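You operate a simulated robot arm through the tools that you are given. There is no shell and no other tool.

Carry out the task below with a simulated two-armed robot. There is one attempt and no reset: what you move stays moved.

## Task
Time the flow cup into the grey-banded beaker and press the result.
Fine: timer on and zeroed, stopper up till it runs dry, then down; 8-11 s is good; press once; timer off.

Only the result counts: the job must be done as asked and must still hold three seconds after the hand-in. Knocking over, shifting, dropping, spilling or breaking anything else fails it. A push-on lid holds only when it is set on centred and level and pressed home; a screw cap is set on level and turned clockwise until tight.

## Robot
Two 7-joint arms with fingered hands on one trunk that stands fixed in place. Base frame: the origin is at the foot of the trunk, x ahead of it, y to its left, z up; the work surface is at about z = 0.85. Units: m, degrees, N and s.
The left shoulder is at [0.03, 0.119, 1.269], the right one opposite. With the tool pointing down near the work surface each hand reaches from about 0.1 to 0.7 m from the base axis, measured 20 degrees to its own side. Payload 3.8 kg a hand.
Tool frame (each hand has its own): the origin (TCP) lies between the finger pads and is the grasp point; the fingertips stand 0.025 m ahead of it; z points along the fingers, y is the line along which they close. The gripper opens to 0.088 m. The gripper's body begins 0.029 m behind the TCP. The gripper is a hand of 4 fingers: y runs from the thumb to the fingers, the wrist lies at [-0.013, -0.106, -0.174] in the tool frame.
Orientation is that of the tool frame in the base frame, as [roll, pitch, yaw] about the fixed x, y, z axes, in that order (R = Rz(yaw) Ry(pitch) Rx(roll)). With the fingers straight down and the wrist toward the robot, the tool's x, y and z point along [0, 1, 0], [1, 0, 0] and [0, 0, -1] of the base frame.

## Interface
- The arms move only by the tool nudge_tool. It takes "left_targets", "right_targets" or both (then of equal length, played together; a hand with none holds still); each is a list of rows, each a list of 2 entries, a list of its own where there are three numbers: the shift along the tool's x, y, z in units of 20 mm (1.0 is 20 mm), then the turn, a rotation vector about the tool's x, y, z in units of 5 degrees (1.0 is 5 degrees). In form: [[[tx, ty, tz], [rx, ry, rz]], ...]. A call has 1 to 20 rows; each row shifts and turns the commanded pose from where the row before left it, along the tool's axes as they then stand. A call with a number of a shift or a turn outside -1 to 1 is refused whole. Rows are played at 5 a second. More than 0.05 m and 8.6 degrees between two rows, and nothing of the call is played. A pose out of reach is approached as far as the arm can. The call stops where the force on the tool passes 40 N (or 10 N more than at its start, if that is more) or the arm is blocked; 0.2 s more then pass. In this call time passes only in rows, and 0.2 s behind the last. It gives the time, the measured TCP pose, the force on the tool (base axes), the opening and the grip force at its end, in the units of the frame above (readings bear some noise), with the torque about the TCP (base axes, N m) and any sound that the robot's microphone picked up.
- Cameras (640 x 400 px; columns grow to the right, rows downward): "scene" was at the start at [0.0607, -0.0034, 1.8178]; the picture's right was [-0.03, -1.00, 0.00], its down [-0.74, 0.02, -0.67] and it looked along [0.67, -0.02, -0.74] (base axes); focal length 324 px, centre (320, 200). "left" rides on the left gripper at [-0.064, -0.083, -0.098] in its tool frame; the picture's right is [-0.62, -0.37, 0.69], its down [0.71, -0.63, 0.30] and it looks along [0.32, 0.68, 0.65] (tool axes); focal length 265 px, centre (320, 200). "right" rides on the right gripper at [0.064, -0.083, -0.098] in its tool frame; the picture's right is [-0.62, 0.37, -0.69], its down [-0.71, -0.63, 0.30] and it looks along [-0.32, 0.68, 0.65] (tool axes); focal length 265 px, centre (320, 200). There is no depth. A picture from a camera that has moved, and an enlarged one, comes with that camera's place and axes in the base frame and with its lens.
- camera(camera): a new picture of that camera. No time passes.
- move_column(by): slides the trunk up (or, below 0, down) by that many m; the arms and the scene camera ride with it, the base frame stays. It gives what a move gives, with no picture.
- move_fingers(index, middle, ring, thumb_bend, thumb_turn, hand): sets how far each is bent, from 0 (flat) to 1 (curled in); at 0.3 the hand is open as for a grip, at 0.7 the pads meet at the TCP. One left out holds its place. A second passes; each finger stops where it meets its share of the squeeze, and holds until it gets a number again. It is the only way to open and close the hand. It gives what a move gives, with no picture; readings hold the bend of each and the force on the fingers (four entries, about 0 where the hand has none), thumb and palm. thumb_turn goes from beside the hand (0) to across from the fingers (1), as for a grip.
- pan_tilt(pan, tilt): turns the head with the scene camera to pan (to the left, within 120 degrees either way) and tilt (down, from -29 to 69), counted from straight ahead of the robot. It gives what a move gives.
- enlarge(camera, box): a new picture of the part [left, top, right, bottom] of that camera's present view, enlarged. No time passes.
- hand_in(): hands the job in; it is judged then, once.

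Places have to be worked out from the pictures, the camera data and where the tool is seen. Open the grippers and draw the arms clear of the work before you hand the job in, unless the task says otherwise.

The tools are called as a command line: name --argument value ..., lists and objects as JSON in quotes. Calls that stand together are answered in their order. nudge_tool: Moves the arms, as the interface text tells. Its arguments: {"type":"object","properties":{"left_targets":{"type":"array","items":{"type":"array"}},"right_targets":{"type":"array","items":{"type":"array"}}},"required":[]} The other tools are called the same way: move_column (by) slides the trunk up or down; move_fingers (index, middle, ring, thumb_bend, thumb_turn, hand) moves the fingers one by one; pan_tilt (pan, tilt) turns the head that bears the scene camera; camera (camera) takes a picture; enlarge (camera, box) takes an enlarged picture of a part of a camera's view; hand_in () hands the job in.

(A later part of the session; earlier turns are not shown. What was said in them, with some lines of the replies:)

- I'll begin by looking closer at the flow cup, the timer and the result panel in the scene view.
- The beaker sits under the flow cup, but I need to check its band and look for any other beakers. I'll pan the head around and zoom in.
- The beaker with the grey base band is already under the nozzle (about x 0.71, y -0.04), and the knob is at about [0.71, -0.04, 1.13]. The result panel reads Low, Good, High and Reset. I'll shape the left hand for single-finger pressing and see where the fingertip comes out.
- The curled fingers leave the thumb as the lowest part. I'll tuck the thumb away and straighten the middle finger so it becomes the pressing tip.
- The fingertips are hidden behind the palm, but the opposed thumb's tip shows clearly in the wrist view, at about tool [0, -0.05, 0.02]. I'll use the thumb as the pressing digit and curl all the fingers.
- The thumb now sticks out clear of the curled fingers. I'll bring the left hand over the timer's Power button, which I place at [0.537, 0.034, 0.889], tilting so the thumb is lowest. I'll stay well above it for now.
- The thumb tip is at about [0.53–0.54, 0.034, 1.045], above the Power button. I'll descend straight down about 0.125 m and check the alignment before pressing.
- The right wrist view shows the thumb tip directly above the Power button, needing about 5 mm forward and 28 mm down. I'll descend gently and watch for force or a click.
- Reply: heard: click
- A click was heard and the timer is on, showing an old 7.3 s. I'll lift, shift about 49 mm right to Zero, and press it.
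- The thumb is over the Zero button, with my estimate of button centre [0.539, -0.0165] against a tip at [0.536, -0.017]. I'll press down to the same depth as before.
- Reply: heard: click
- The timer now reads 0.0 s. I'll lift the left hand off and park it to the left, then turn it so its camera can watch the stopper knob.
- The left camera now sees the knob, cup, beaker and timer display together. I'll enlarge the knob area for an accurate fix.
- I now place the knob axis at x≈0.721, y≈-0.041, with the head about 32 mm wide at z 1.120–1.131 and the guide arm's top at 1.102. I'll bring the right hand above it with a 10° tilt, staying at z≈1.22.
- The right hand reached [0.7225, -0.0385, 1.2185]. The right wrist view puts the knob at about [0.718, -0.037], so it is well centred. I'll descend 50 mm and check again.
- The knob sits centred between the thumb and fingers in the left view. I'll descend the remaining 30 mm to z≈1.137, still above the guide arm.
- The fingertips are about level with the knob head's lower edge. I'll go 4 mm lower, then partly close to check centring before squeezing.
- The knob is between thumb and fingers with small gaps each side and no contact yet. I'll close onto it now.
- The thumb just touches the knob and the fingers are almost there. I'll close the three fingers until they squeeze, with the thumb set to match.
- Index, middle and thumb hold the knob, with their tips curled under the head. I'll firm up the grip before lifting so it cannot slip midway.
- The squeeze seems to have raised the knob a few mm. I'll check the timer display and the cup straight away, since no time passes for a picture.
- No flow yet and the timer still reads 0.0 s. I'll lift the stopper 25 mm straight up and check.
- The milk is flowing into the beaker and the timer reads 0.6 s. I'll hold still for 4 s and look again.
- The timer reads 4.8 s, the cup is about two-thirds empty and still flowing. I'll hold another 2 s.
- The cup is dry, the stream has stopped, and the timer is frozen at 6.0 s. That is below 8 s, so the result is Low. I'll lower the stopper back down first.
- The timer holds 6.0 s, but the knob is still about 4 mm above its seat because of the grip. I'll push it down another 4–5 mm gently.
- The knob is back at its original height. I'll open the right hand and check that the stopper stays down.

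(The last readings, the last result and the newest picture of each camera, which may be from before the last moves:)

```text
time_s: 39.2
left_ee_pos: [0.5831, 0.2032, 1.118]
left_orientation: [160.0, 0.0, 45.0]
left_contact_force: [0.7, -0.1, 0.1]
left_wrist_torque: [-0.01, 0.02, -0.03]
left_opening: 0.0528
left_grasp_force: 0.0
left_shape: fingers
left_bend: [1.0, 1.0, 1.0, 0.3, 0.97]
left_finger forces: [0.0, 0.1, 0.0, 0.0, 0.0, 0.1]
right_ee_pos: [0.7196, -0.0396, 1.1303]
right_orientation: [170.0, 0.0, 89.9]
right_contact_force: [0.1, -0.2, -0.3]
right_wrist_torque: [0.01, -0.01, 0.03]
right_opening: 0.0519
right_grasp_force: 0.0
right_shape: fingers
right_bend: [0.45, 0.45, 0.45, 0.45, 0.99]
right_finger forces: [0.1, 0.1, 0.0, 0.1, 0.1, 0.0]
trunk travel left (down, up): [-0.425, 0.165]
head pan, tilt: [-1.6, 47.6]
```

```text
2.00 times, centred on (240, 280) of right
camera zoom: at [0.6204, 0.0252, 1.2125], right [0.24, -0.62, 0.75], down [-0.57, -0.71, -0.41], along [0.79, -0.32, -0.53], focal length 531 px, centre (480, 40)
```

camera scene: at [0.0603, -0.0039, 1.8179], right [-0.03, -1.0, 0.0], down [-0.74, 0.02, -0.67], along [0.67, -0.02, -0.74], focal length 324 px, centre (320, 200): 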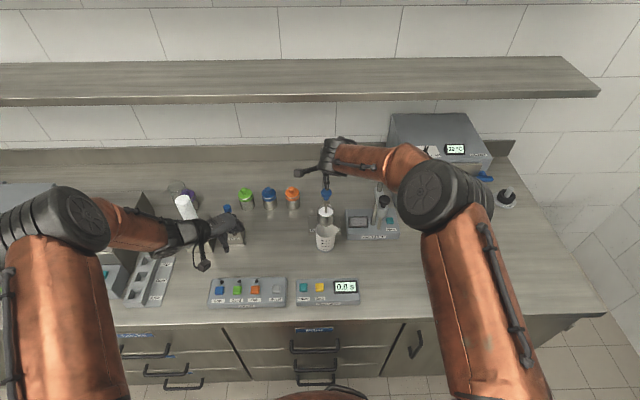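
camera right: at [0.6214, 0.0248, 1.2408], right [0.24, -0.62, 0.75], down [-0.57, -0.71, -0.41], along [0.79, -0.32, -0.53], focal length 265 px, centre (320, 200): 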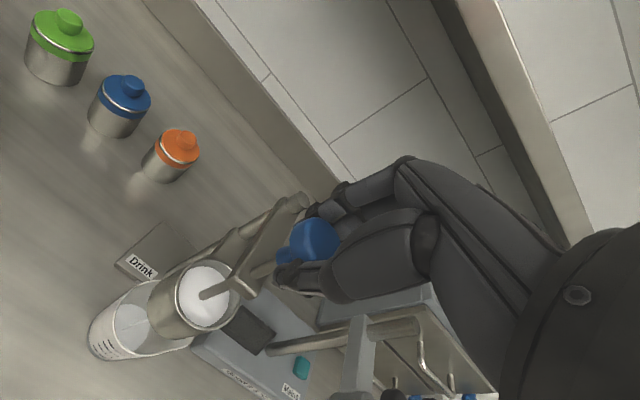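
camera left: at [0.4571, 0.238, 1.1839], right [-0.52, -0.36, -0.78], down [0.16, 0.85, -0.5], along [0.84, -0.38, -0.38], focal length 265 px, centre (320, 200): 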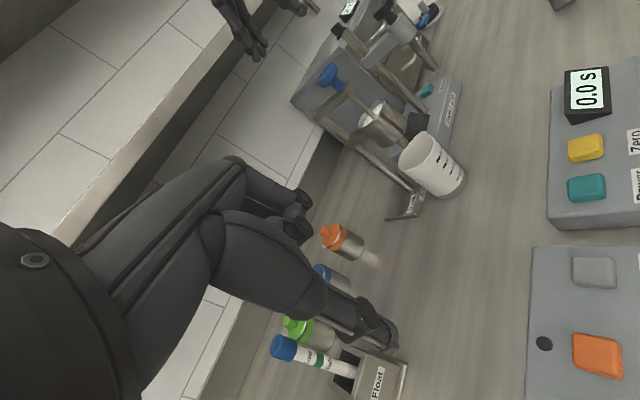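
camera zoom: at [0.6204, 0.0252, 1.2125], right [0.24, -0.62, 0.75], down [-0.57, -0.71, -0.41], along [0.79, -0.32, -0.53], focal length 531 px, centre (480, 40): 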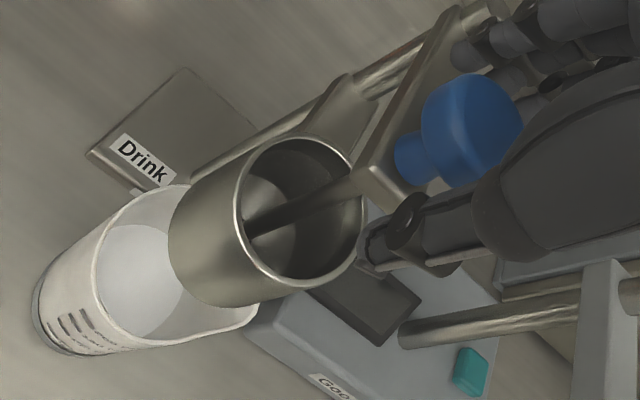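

The knob is released and seated where it was. I'll open the hand fully, raise it straight up clear of the knob, then draw it back to the right.

move_fingers --hand "right" --index 0.3 --middle 0.3 --ring 0.3 --thumb_bend 0.3

nudge_tool --right_targets '[[[0, 0.0696, -0.394], [0, 0, 0]], [[0, 0.0696, -0.394], [0, 0, 0]], [[0, 0.0696, -0.394], [0, 0, 0]], [[0, 0.0696, -0.394], [0, 0, 0]], [[0, 0.0696, -0.394], [0, 0, 0]], [[0, 0.0696, -0.394], [0, 0, 0]], [[0, 0.0696, -0.394], [0, 0, 0]], [[0, 0.0696, -0.394], [0, 0, 0]], [[0, 0.0696, -0.394], [0, 0, 0]], [[0, 0.0696, -0.394], [0, 0, 0]], [[0, 0.0696, -0.394], [0, 0, 0]], [[0, 0.0696, -0.394], [0, 0, 0]], [[0, 0, 0], [0, 0, 0]]]'

camera --camera "left"

enlarge --camera "left" --box '[300, 60, 480, 210]'

```text
time_s: 40.2
left_ee_pos: [0.5811, 0.2041, 1.1193]
left_orientation: [159.9, 0.0, 44.9]
left_contact_force: [-0.5, 0.9, 0.1]
left_wrist_torque: [-0.01, 0.01, 0.01]
left_opening: 0.0527
left_grasp_force: 0.0
left_shape: fingers
left_bend: [1.0, 1.0, 1.0, 0.3, 0.97]
left_finger forces: [0.0, 0.2, 0.0, 0.0, 0.1, 0.1]
right_ee_pos: [0.7202, -0.0383, 1.1297]
right_orientation: [170.0, 0.0, 90.0]
right_contact_force: [-0.7, -0.7, 0.0]
right_wrist_torque: [0.03, -0.01, 0.0]
right_opening: 0.0841
right_grasp_force: 0.1
right_shape: fingers
right_bend: [0.3, 0.3, 0.3, 0.3, 0.98]
right_finger forces: [0.0, 0.1, 0.1, 0.0, 0.1, 0.0]
trunk travel left (down, up): [-0.425, 0.165]
head pan, tilt: [-1.6, 47.6]
```

```text
time_s: 43.0
left_ee_pos: [0.5821, 0.2036, 1.1199]
left_orientation: [160.1, 0.1, 45.0]
left_contact_force: [0.4, 0.6, 1.2]
left_wrist_torque: [-0.04, 0.0, 0.02]
left_opening: 0.0527
left_grasp_force: 0.1
left_shape: fingers
left_bend: [1.0, 1.0, 1.0, 0.3, 0.97]
left_finger forces: [0.0, 0.0, 0.0, 0.1, 0.0, 0.0]
right_ee_pos: [0.721, -0.04, 1.2263]
right_orientation: [170.0, 0.0, 90.1]
right_contact_force: [0.1, 0.4, 0.0]
right_wrist_torque: [0.05, 0.02, -0.01]
right_opening: 0.0846
right_grasp_force: 0.0
right_shape: fingers
right_bend: [0.3, 0.3, 0.3, 0.3, 0.98]
right_finger forces: [0.1, 0.1, 0.0, 0.1, 0.1, 0.0]
trunk travel left (down, up): [-0.425, 0.165]
head pan, tilt: [-1.6, 47.6]
```

```text
taken
camera left: at [0.4575, 0.2385, 1.1836], right [-0.52, -0.36, -0.78], down [0.16, 0.85, -0.5], along [0.84, -0.38, -0.38], focal length 265 px, centre (320, 200)
```

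left: 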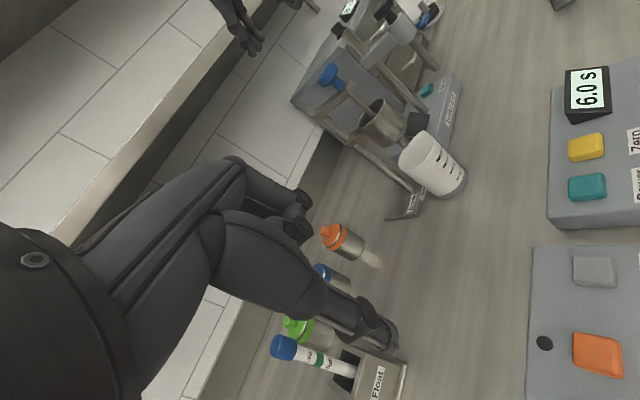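

```text
2.67 times, centred on (390, 135) of left
camera zoom: at [0.4575, 0.2385, 1.1836], right [-0.52, -0.36, -0.78], down [0.16, 0.85, -0.5], along [0.84, -0.38, -0.38], focal length 708 px, centre (133, 373)
```

zoom: 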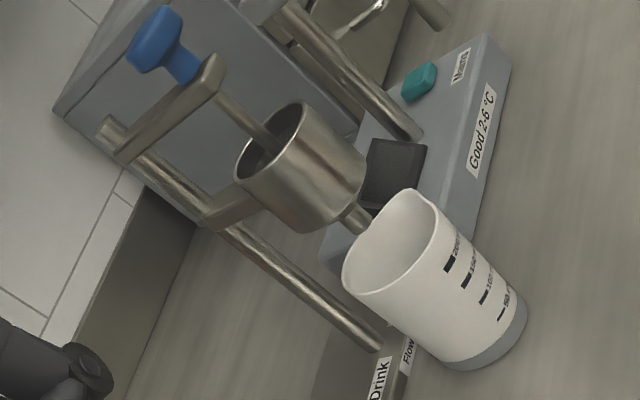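

The timer still reads 6.0 s, the cup is empty, the stopper is down and the beaker is in place. I'll draw the right hand back to its start area while turning the left hand back to its pressing orientation.

nudge_tool --right_targets '[[[-0.5625, -0.921, -0.586], [0, 0, 0]], [[-0.5625, -0.921, -0.586], [0, 0, 0]], [[-0.5625, -0.921, -0.586], [0, 0, 0]], [[-0.5625, -0.921, -0.586], [0, 0, 0]], [[-0.5625, -0.921, -0.586], [0, 0, 0]], [[-0.5625, -0.921, -0.586], [0, 0, 0]], [[-0.5625, -0.921, -0.586], [0, 0, 0]], [[-0.5625, -0.921, -0.586], [0, 0, 0]], [[-0.5625, -0.921, -0.586], [0, 0, 0]], [[-0.5625, -0.921, -0.586], [0, 0, 0]], [[-0.5625, -0.921, -0.586], [0, 0, 0]], [[-0.5625, -0.921, -0.586], [0, 0, 0]]]' --left_targets '[[[0, 0, 0], [0, 0.342, -0.94]], [[0, 0, 0], [0, 0.342, -0.94]], [[0, 0, 0], [0, 0.342, -0.94]], [[0, 0, 0], [0, 0.342, -0.94]], [[0, 0, 0], [0, 0.342, -0.94]], [[0, 0, 0], [0, 0.342, -0.94]], [[0, 0, 0], [0, 0.342, -0.94]], [[0, 0, 0], [0, 0.342, -0.94]], [[0, 0, 0], [0, 0.342, -0.94]], [[0, 0, 0], [0, 0, 0]], [[0, 0, 0], [0, 0, 0]], [[0, 0, 0], [0, 0, 0]]]'

nudge_tool --left_targets '[[[0.5625, -0.338, 0.875], [0, 0, 0]], [[0.5625, -0.338, 0.875], [0, 0, 0]], [[0.5625, -0.338, 0.875], [0, 0, 0]], [[0.5625, -0.338, 0.875], [0, 0, 0]], [[0.5625, -0.338, 0.875], [0, 0, 0]], [[0.5625, -0.338, 0.875], [0, 0, 0]], [[0.5625, -0.338, 0.875], [0, 0, 0]], [[0.5625, -0.338, 0.875], [0, 0, 0]], [[0, 0, 0], [0, 0, 0]]]'

camera --camera "left"

camera --camera "scene"

camera --camera "right"

```text
time_s: 45.6
left_ee_pos: [0.5798, 0.2033, 1.1201]
left_orientation: [160.0, 0.0, 90.0]
left_contact_force: [-0.1, 0.4, 0.5]
left_wrist_torque: [0.01, 0.01, 0.02]
left_opening: 0.0524
left_grasp_force: 0.0
left_shape: fingers
left_bend: [1.0, 1.0, 1.0, 0.3, 0.97]
left_finger forces: [0.0, 0.0, 0.1, 0.1, 0.0, 0.0]
right_ee_pos: [0.4755, -0.1751, 1.3261]
right_orientation: [170.0, 0.1, 90.1]
right_contact_force: [-0.9, -0.5, -0.6]
right_wrist_torque: [0.02, -0.01, 0.01]
right_opening: 0.0846
right_grasp_force: 0.0
right_shape: fingers
right_bend: [0.3, 0.3, 0.3, 0.3, 0.98]
right_finger forces: [0.0, 0.0, 0.1, 0.0, 0.0, 0.0]
trunk travel left (down, up): [-0.425, 0.165]
head pan, tilt: [-1.6, 47.6]
```

```text
time_s: 47.6
left_ee_pos: [0.5772, 0.2946, 0.9687]
left_orientation: [160.0, 0.0, 90.1]
left_contact_force: [0.0, 0.4, -0.2]
left_wrist_torque: [0.02, 0.0, -0.02]
left_opening: 0.0528
left_grasp_force: 0.1
left_shape: fingers
left_bend: [1.0, 1.0, 1.0, 0.3, 0.97]
left_finger forces: [0.0, 0.1, 0.0, 0.1, 0.0, 0.0]
right_ee_pos: [0.4769, -0.1753, 1.3251]
right_orientation: [170.0, 0.0, 90.0]
right_contact_force: [-0.1, 0.0, -0.1]
right_wrist_torque: [-0.02, 0.02, -0.02]
right_opening: 0.0844
right_grasp_force: 0.0
right_shape: fingers
right_bend: [0.3, 0.3, 0.3, 0.3, 0.98]
right_finger forces: [0.1, 0.0, 0.0, 0.0, 0.0, 0.1]
trunk travel left (down, up): [-0.425, 0.165]
head pan, tilt: [-1.6, 47.6]
```

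```text
taken
camera left: at [0.4656, 0.2302, 1.0334], right [-0.11, -0.62, -0.78], down [-0.49, 0.71, -0.5], along [0.87, 0.33, -0.38], focal length 265 px, centre (320, 200)
```

left: 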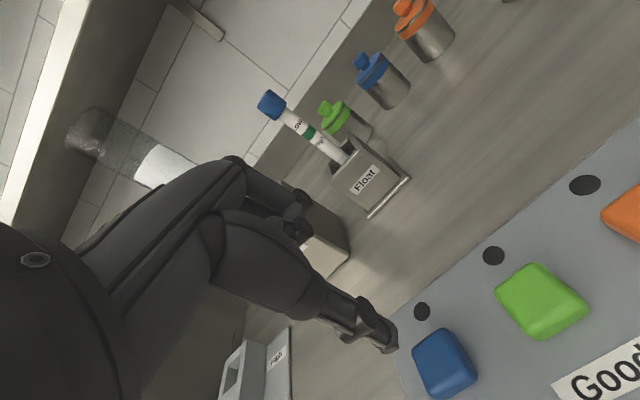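

```text
taken
camera scene: at [0.0607, -0.0037, 1.8179], right [-0.03, -1.0, 0.0], down [-0.74, 0.02, -0.67], along [0.67, -0.02, -0.74], focal length 324 px, centre (320, 200)
```

scene: 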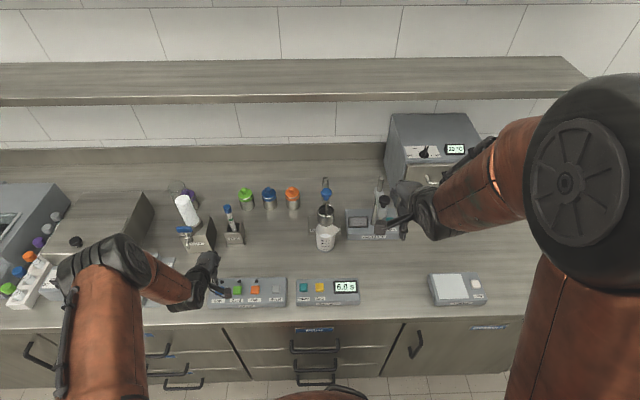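

```text
taken
camera right: at [0.3781, -0.1104, 1.4078], right [0.24, -0.62, 0.75], down [-0.57, -0.71, -0.41], along [0.79, -0.32, -0.53], focal length 265 px, centre (320, 200)
```

right: 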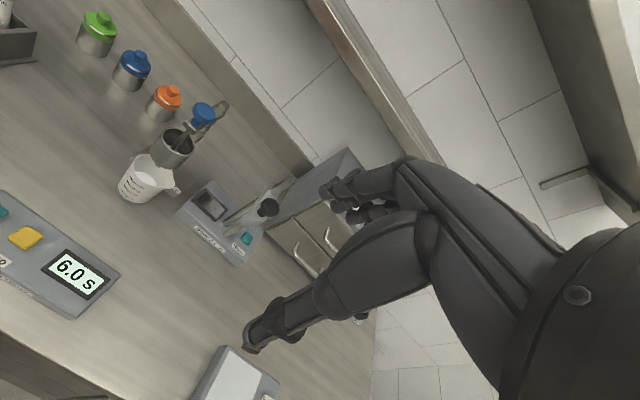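

The thumb is poised above the blue Low button, which I place at [0.537, 0.295]. I'll press it once, to the same depth as the earlier buttons.

nudge_tool --left_targets '[[[0, -0.0708, 0.2403], [0, 0, 0]], [[0, -0.0708, 0.2403], [0, 0, 0]], [[0, -0.0708, 0.2403], [0, 0, 0]], [[0, -0.0708, 0.2403], [0, 0, 0]], [[0, -0.0708, 0.2403], [0, 0, 0]], [[0, -0.0708, 0.2403], [0, 0, 0]], [[0, -0.0708, 0.2403], [0, 0, 0]], [[0, -0.0708, 0.2403], [0, 0, 0]]]'

camera --camera "left"

enlarge --camera "scene" --box '[180, 250, 380, 330]'

```text
time_s: 49.4
left_ee_pos: [0.5821, 0.2926, 0.9298]
left_orientation: [159.9, 0.0, 90.1]
left_contact_force: [0.6, 0.0, 4.2]
left_wrist_torque: [-0.04, 0.25, 0.01]
left_opening: 0.0531
left_grasp_force: 2.2
left_shape: fingers
left_bend: [1.0, 1.0, 1.0, 0.29, 0.98]
left_finger forces: [0.0, 0.0, 0.1, 0.0, 4.6, 0.1]
right_ee_pos: [0.4771, -0.1747, 1.3257]
right_orientation: [170.0, 0.0, 90.0]
right_contact_force: [-0.3, 0.2, 0.3]
right_wrist_torque: [-0.01, -0.04, 0.03]
right_opening: 0.0845
right_grasp_force: 0.0
right_shape: fingers
right_bend: [0.3, 0.3, 0.3, 0.3, 0.98]
right_finger forces: [0.0, 0.1, 0.1, 0.0, 0.0, 0.1]
trunk travel left (down, up): [-0.425, 0.165]
head pan, tilt: [-1.6, 47.6]
heard: click
```

```text
taken
camera left: at [0.4698, 0.2296, 0.9944], right [-0.11, -0.62, -0.78], down [-0.49, 0.71, -0.5], along [0.87, 0.33, -0.38], focal length 265 px, centre (320, 200)
```

left: 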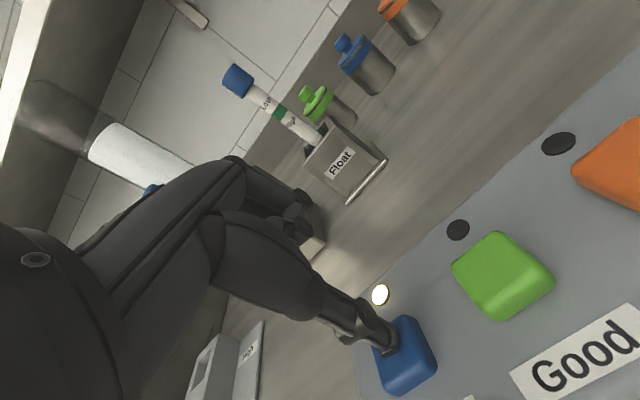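

```text
3.20 times, centred on (280, 290) of scene
camera zoom: at [0.06, -0.0037, 1.8179], right [-0.03, -1.0, 0.0], down [-0.74, 0.02, -0.67], along [0.67, -0.02, -0.74], focal length 1037 px, centre (448, -88)
```

zoom: 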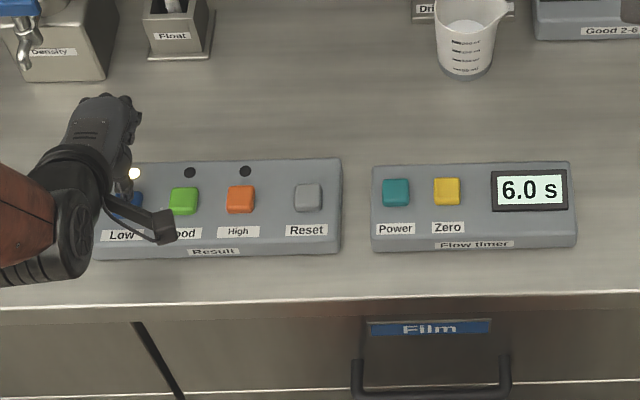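

The Low lamp is lit, and only one click was heard. I'll lift off and carry the thumb back above the timer's Power button.

nudge_tool --left_targets '[[[0, 0.2565, -0.705], [0, 0, 0]], [[0, 0.2565, -0.705], [0, 0, 0]], [[0, 0.2565, -0.705], [0, 0, 0]], [[0, 0.2565, -0.705], [0, 0, 0]], [[-0.998, 0, 0], [0, 0, 0]], [[-0.998, 0, 0], [0, 0, 0]], [[-0.998, 0, 0], [0, 0, 0]], [[-0.998, 0, 0], [0, 0, 0]], [[-0.998, 0, 0], [0, 0, 0]], [[-0.998, 0, 0], [0, 0, 0]], [[-0.998, 0, 0], [0, 0, 0]], [[-0.998, 0, 0], [0, 0, 0]], [[-0.998, 0, 0], [0, 0, 0]], [[-0.998, 0, 0], [0, 0, 0]], [[-0.998, 0, 0], [0, 0, 0]], [[-0.998, 0, 0], [0, 0, 0]], [[-0.998, 0, 0], [0, 0, 0]], [[0, 0, 0], [0, 0, 0]]]'

camera --camera "left"

camera --camera "right"

enlarge --camera "scene" --box '[180, 250, 380, 330]'

```text
time_s: 53.2
left_ee_pos: [0.5801, 0.0346, 0.9893]
left_orientation: [160.1, 0.0, 90.1]
left_contact_force: [0.7, 0.3, 0.3]
left_wrist_torque: [0.01, 0.0, 0.02]
left_opening: 0.0531
left_grasp_force: 0.1
left_shape: fingers
left_bend: [1.0, 1.0, 1.0, 0.3, 0.98]
left_finger forces: [0.0, 0.0, 0.0, 0.0, 0.0, 0.0]
right_ee_pos: [0.4788, -0.1751, 1.3253]
right_orientation: [170.0, 0.0, 90.1]
right_contact_force: [-0.9, -0.3, 0.4]
right_wrist_torque: [0.01, 0.0, 0.0]
right_opening: 0.0844
right_grasp_force: 0.0
right_shape: fingers
right_bend: [0.3, 0.3, 0.3, 0.3, 0.98]
right_finger forces: [0.1, 0.0, 0.0, 0.0, 0.1, 0.1]
trunk travel left (down, up): [-0.425, 0.165]
head pan, tilt: [-1.6, 47.6]
```

```text
taken
camera left: at [0.4685, -0.03, 1.0542], right [-0.11, -0.62, -0.78], down [-0.49, 0.71, -0.5], along [0.87, 0.33, -0.38], focal length 265 px, centre (320, 200)
```

left: 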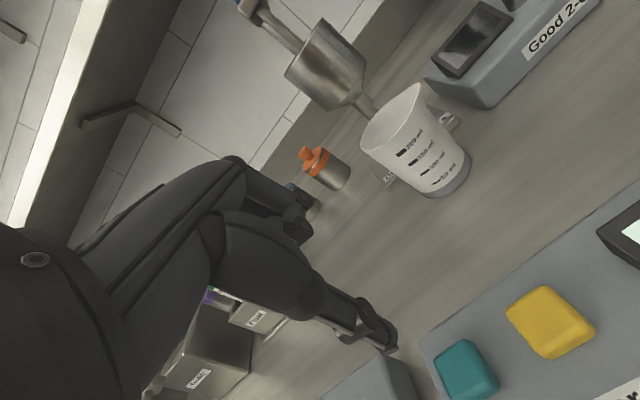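

```text
taken
camera right: at [0.3782, -0.1097, 1.4078], right [0.24, -0.62, 0.75], down [-0.57, -0.72, -0.41], along [0.79, -0.32, -0.53], focal length 265 px, centre (320, 200)
```

right: 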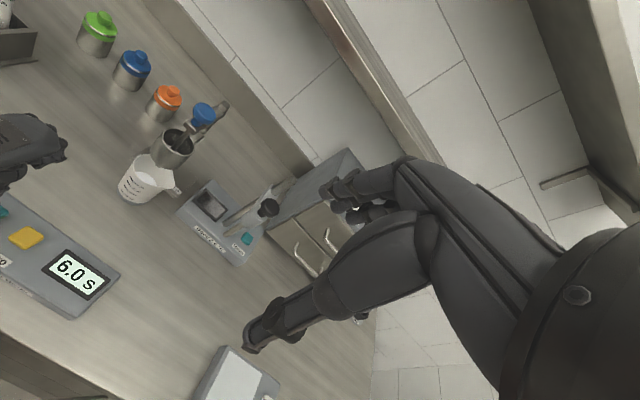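

```text
3.20 times, centred on (280, 290) of scene
camera zoom: at [0.0608, -0.0029, 1.8178], right [-0.03, -1.0, 0.0], down [-0.74, 0.02, -0.67], along [0.67, -0.02, -0.74], focal length 1037 px, centre (448, -88)
```

zoom: 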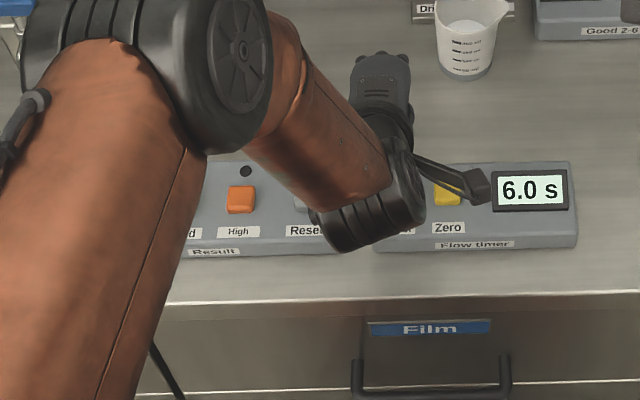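

The thumb is over Power, at tip ≈ [0.537, 0.035] against button ≈ [0.539, 0.034]. I'll press it once to switch the timer off.

nudge_tool --left_targets '[[[0, -0.0796, 0.2371], [0, 0, 0]], [[0, -0.0796, 0.2371], [0, 0, 0]], [[0, -0.0796, 0.2371], [0, 0, 0]], [[0, -0.0796, 0.2371], [0, 0, 0]], [[0, -0.0796, 0.2371], [0, 0, 0]], [[0, -0.0796, 0.2371], [0, 0, 0]], [[0, -0.0796, 0.2371], [0, 0, 0]], [[0, -0.0796, 0.2371], [0, 0, 0]], [[0, -0.0796, 0.2371], [0, 0, 0]], [[0, -0.0796, 0.2371], [0, 0, 0]], [[0, -0.0796, 0.2371], [0, 0, 0]], [[0, -0.0796, 0.2371], [0, 0, 0]]]'

camera --camera "left"

camera --camera "right"

```text
time_s: 55.8
left_ee_pos: [0.583, 0.0344, 0.9297]
left_orientation: [160.0, 0.1, 90.1]
left_contact_force: [0.0, -0.5, 3.4]
left_wrist_torque: [-0.06, 0.16, 0.03]
left_opening: 0.0529
left_grasp_force: 1.5
left_shape: fingers
left_bend: [1.0, 1.0, 1.0, 0.3, 0.97]
left_finger forces: [0.1, 0.1, 0.0, 0.1, 3.6, 0.0]
right_ee_pos: [0.476, -0.1749, 1.3239]
right_orientation: [170.0, 0.0, 90.0]
right_contact_force: [0.0, 0.3, 0.7]
right_wrist_torque: [-0.01, 0.0, -0.03]
right_opening: 0.0842
right_grasp_force: 0.2
right_shape: fingers
right_bend: [0.3, 0.3, 0.3, 0.3, 0.98]
right_finger forces: [0.0, 0.0, 0.0, 0.0, 0.0, 0.0]
trunk travel left (down, up): [-0.425, 0.165]
head pan, tilt: [-1.6, 47.6]
heard: click
```

```text
taken
camera left: at [0.471, -0.0305, 0.9949], right [-0.11, -0.62, -0.78], down [-0.49, 0.71, -0.5], along [0.87, 0.33, -0.38], focal length 265 px, centre (320, 200)
```

left: 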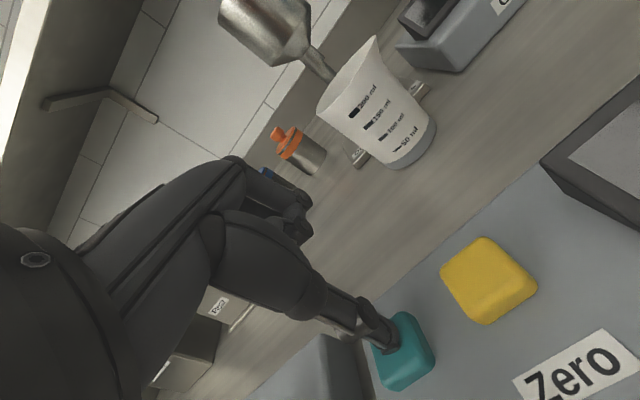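

```text
taken
camera right: at [0.3777, -0.1103, 1.408], right [0.24, -0.62, 0.75], down [-0.57, -0.71, -0.41], along [0.79, -0.32, -0.53], focal length 265 px, centre (320, 200)
```

right: 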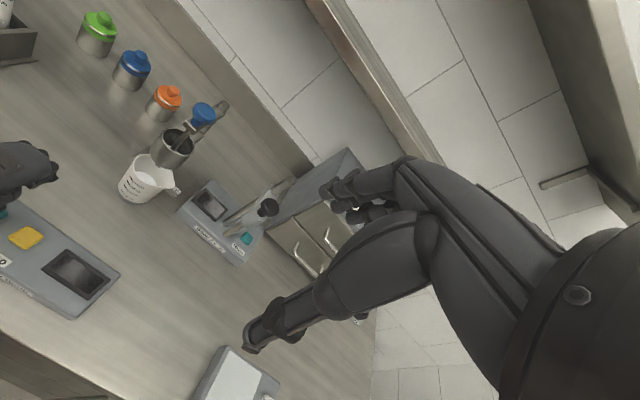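

The display is dark, so the timer is off. I'll raise the left hand and draw it back to its clear position, then open it.

nudge_tool --left_targets '[[[0, 0.342, -0.94], [0, 0, 0]], [[0, 0.342, -0.94], [0, 0, 0]], [[0, 0.342, -0.94], [0, 0, 0]], [[0, 0.342, -0.94], [0, 0, 0]], [[0.8, 0.25, -0.95], [0, 0, 0]], [[0.8, 0.25, -0.95], [0, 0, 0]], [[0.8, 0.25, -0.95], [0, 0, 0]], [[0.8, 0.25, -0.95], [0, 0, 0]], [[0.8, 0.25, -0.95], [0, 0, 0]], [[0.8, 0.25, -0.95], [0, 0, 0]], [[0.8, 0.25, -0.95], [0, 0, 0]], [[0.8, 0.25, -0.95], [0, 0, 0]], [[0.8, 0.25, -0.95], [0, 0, 0]], [[0.8, 0.25, -0.95], [0, 0, 0]], [[0.8, 0.25, -0.95], [0, 0, 0]], [[0.8, 0.25, -0.95], [0, 0, 0]], [[0.8, 0.25, -0.95], [0, 0, 0]], [[0.8, 0.25, -0.95], [0, 0, 0]], [[0, 0, 0], [0, 0, 0]]]'

move_fingers --hand "left" --index 0.3 --middle 0.3 --ring 0.3 --thumb_bend 0.3 --thumb_turn 1.0

camera --camera "scene"

enlarge --camera "scene" --box '[200, 160, 400, 320]'

camera --camera "left"

```text
time_s: 59.8
left_ee_pos: [0.5575, 0.2567, 1.2839]
left_orientation: [160.2, 0.1, 90.0]
left_contact_force: [0.6, -0.5, 0.3]
left_wrist_torque: [0.0, -0.02, 0.0]
left_opening: 0.053
left_grasp_force: 0.0
left_shape: fingers
left_bend: [1.0, 1.0, 1.0, 0.3, 0.97]
left_finger forces: [0.0, 0.0, 0.1, 0.0, 0.1, 0.1]
right_ee_pos: [0.4781, -0.175, 1.3249]
right_orientation: [170.0, -0.1, 89.9]
right_contact_force: [0.8, -0.5, 0.5]
right_wrist_torque: [0.02, 0.02, 0.01]
right_opening: 0.0844
right_grasp_force: 0.1
right_shape: fingers
right_bend: [0.3, 0.3, 0.3, 0.3, 0.98]
right_finger forces: [0.0, 0.0, 0.1, 0.0, 0.1, 0.1]
trunk travel left (down, up): [-0.425, 0.165]
head pan, tilt: [-1.6, 47.6]
```

```text
time_s: 60.8
left_ee_pos: [0.5573, 0.257, 1.2827]
left_orientation: [160.1, 0.0, 90.0]
left_contact_force: [0.1, -0.7, 0.4]
left_wrist_torque: [-0.01, -0.02, 0.0]
left_opening: 0.0845
left_grasp_force: 0.0
left_shape: fingers
left_bend: [0.3, 0.3, 0.3, 0.3, 0.97]
left_finger forces: [0.0, 0.0, 0.1, 0.1, 0.1, 0.0]
right_ee_pos: [0.4786, -0.1743, 1.3253]
right_orientation: [170.0, 0.0, 90.1]
right_contact_force: [-0.4, 0.5, 0.0]
right_wrist_torque: [-0.03, 0.0, -0.03]
right_opening: 0.0844
right_grasp_force: 0.1
right_shape: fingers
right_bend: [0.3, 0.3, 0.3, 0.3, 0.98]
right_finger forces: [0.0, 0.0, 0.0, 0.1, 0.1, 0.0]
trunk travel left (down, up): [-0.425, 0.165]
head pan, tilt: [-1.6, 47.6]
```

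```text
taken
camera scene: at [0.0607, -0.0033, 1.8178], right [-0.03, -1.0, 0.0], down [-0.74, 0.02, -0.67], along [0.67, -0.02, -0.74], focal length 324 px, centre (320, 200)
```

scene: 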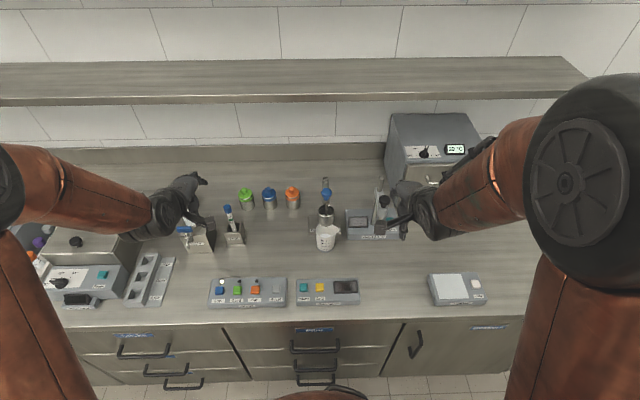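

```text
2.50 times, centred on (300, 240) of scene
camera zoom: at [0.0607, -0.0033, 1.8178], right [-0.03, -1.0, 0.0], down [-0.74, 0.02, -0.67], along [0.67, -0.02, -0.74], focal length 810 px, centre (370, 100)
```

zoom: 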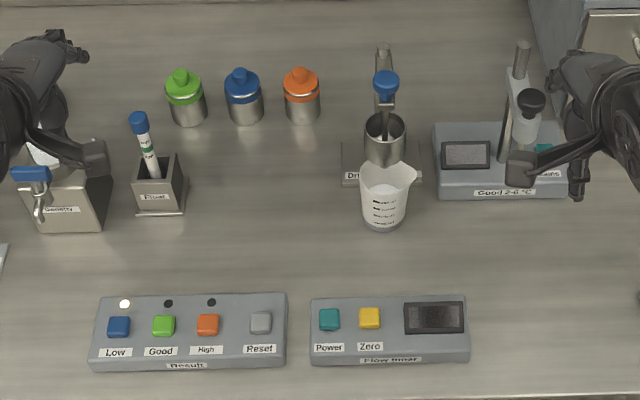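

```text
taken
camera left: at [0.4452, 0.1929, 1.3478], right [-0.11, -0.62, -0.78], down [-0.49, 0.71, -0.5], along [0.87, 0.33, -0.38], focal length 265 px, centre (320, 200)
```

left: 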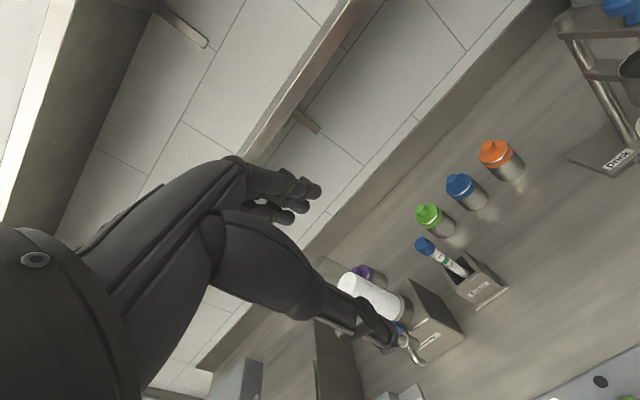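

The Low lamp is lit, the timer is dark, the milk is in the beaker and both hands are clear and open. I'll do a last check that the knob sits at the same height as at the start.

enlarge --camera "scene" --box '[306, 170, 346, 210]'

enlarge --camera "scene" --box '[295, 170, 365, 260]'

```text
10.00 times, centred on (326, 190) of scene
camera zoom: at [0.0607, -0.0033, 1.8178], right [-0.03, -1.0, 0.0], down [-0.74, 0.02, -0.67], along [0.67, -0.02, -0.74], focal length 3240 px, centre (260, 300)
```

zoom: 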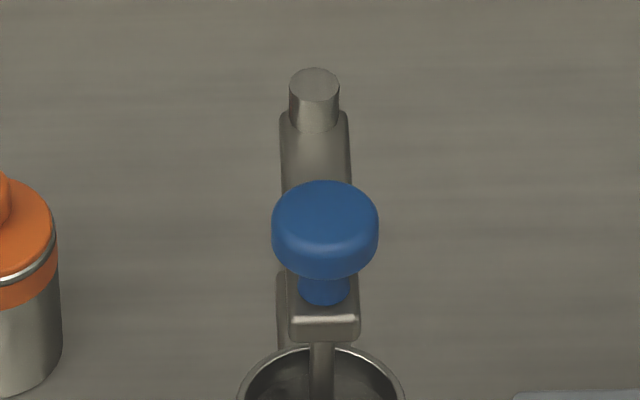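

```text
4.44 times, centred on (330, 215) of scene
camera zoom: at [0.0607, -0.0033, 1.8178], right [-0.03, -1.0, 0.0], down [-0.74, 0.02, -0.67], along [0.67, -0.02, -0.74], focal length 1440 px, centre (276, 133)
```

zoom: 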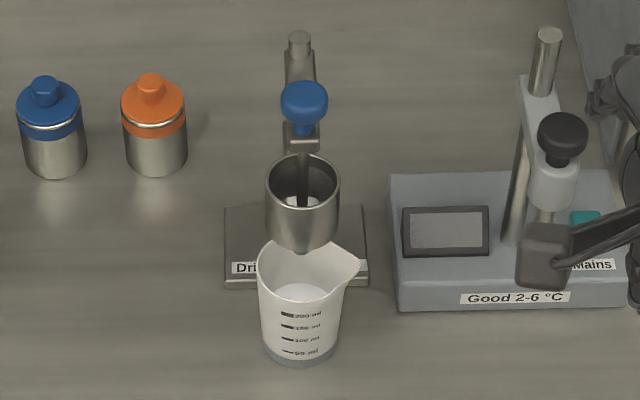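

The knob height and stand are identical to the start. I see a pale patch in the cup bottom, so I'll look closer to be sure it is dry.

enlarge --camera "scene" --box '[312, 195, 342, 225]'

enlarge --camera "right" --box '[110, 90, 220, 210]'

```text
13.33 times, centred on (327, 210) of scene
camera zoom: at [0.0607, -0.0033, 1.8178], right [-0.03, -1.0, 0.0], down [-0.74, 0.02, -0.67], along [0.67, -0.02, -0.74], focal length 4320 px, centre (227, 67)
```

zoom: 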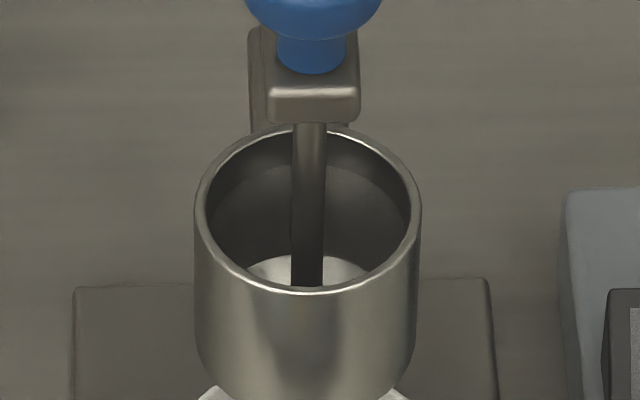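

```text
3.33 times, centred on (165, 150) of right
camera zoom: at [0.3781, -0.11, 1.4078], right [0.24, -0.62, 0.75], down [-0.57, -0.71, -0.41], along [0.79, -0.32, -0.53], focal length 885 px, centre (837, 367)
```

zoom: 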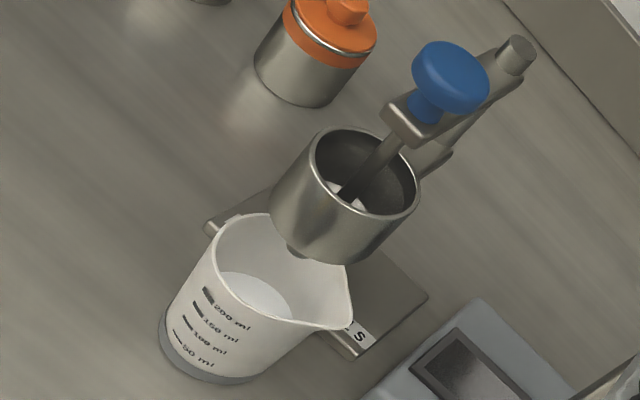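

I'll enlarge the cup interior further to tell whether that is a metal highlight or leftover milk.

enlarge --camera "right" --box '[155, 120, 195, 160]'

enlarge --camera "scene" --box '[318, 200, 336, 220]'

```text
10.00 times, centred on (175, 140) of right
camera zoom: at [0.3781, -0.11, 1.4078], right [0.24, -0.62, 0.75], down [-0.57, -0.71, -0.41], along [0.79, -0.32, -0.53], focal length 2654 px, centre (1770, 800)
```

zoom: 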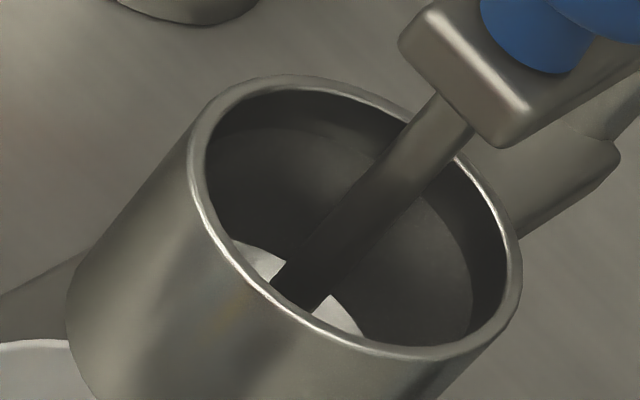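

```text
16.00 times, centred on (327, 210) of scene
camera zoom: at [0.0607, -0.0033, 1.8178], right [-0.03, -1.0, 0.0], down [-0.74, 0.02, -0.67], along [0.67, -0.02, -0.74], focal length 5185 px, centre (208, 40)
```

zoom: 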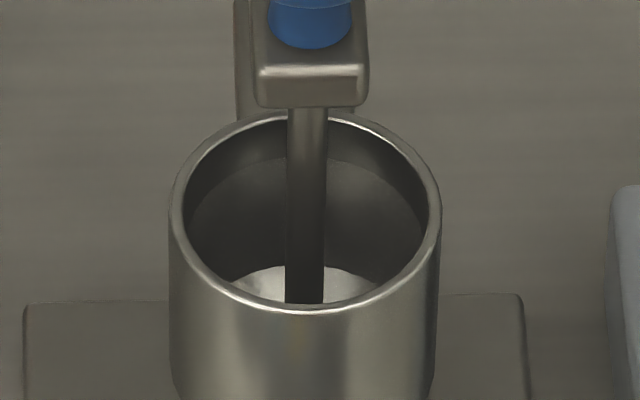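

The shaded part of the cup floor is dark metal, not the grey of shaded milk. The bright crescent is lit steel, and the stream and timer had stopped a second before I lowered the stopper, so the cup is dry. Everything is in its final state: 6.0 s read, Low pressed once and lit, timer off, stopper down, hands open and clear. I'm handing in.

hand_in

```text
The job is handed in.
```

The flow cup ran dry in 6.0 s. That is below the 8–11 s good range, so I pressed **Low** once and its lamp is lit.

- **Timer:** I switched it on, zeroed it before lifting the stopper, and switched it off at the end. The display is dark.
- **Stopper:** I held it up until the flow stopped. It is back down at the same knob height as at the start.
- **Beaker:** The milk is in the grey-banded beaker, which still stands under the cup. I saw nothing spilled or moved.
- **Cup:** A bright patch shows in the bottom of the cup. I judged it to be light on the steel, not leftover milk, because the shaded part of the floor is bare metal.

Both hands were open and clear of the work when I handed in.
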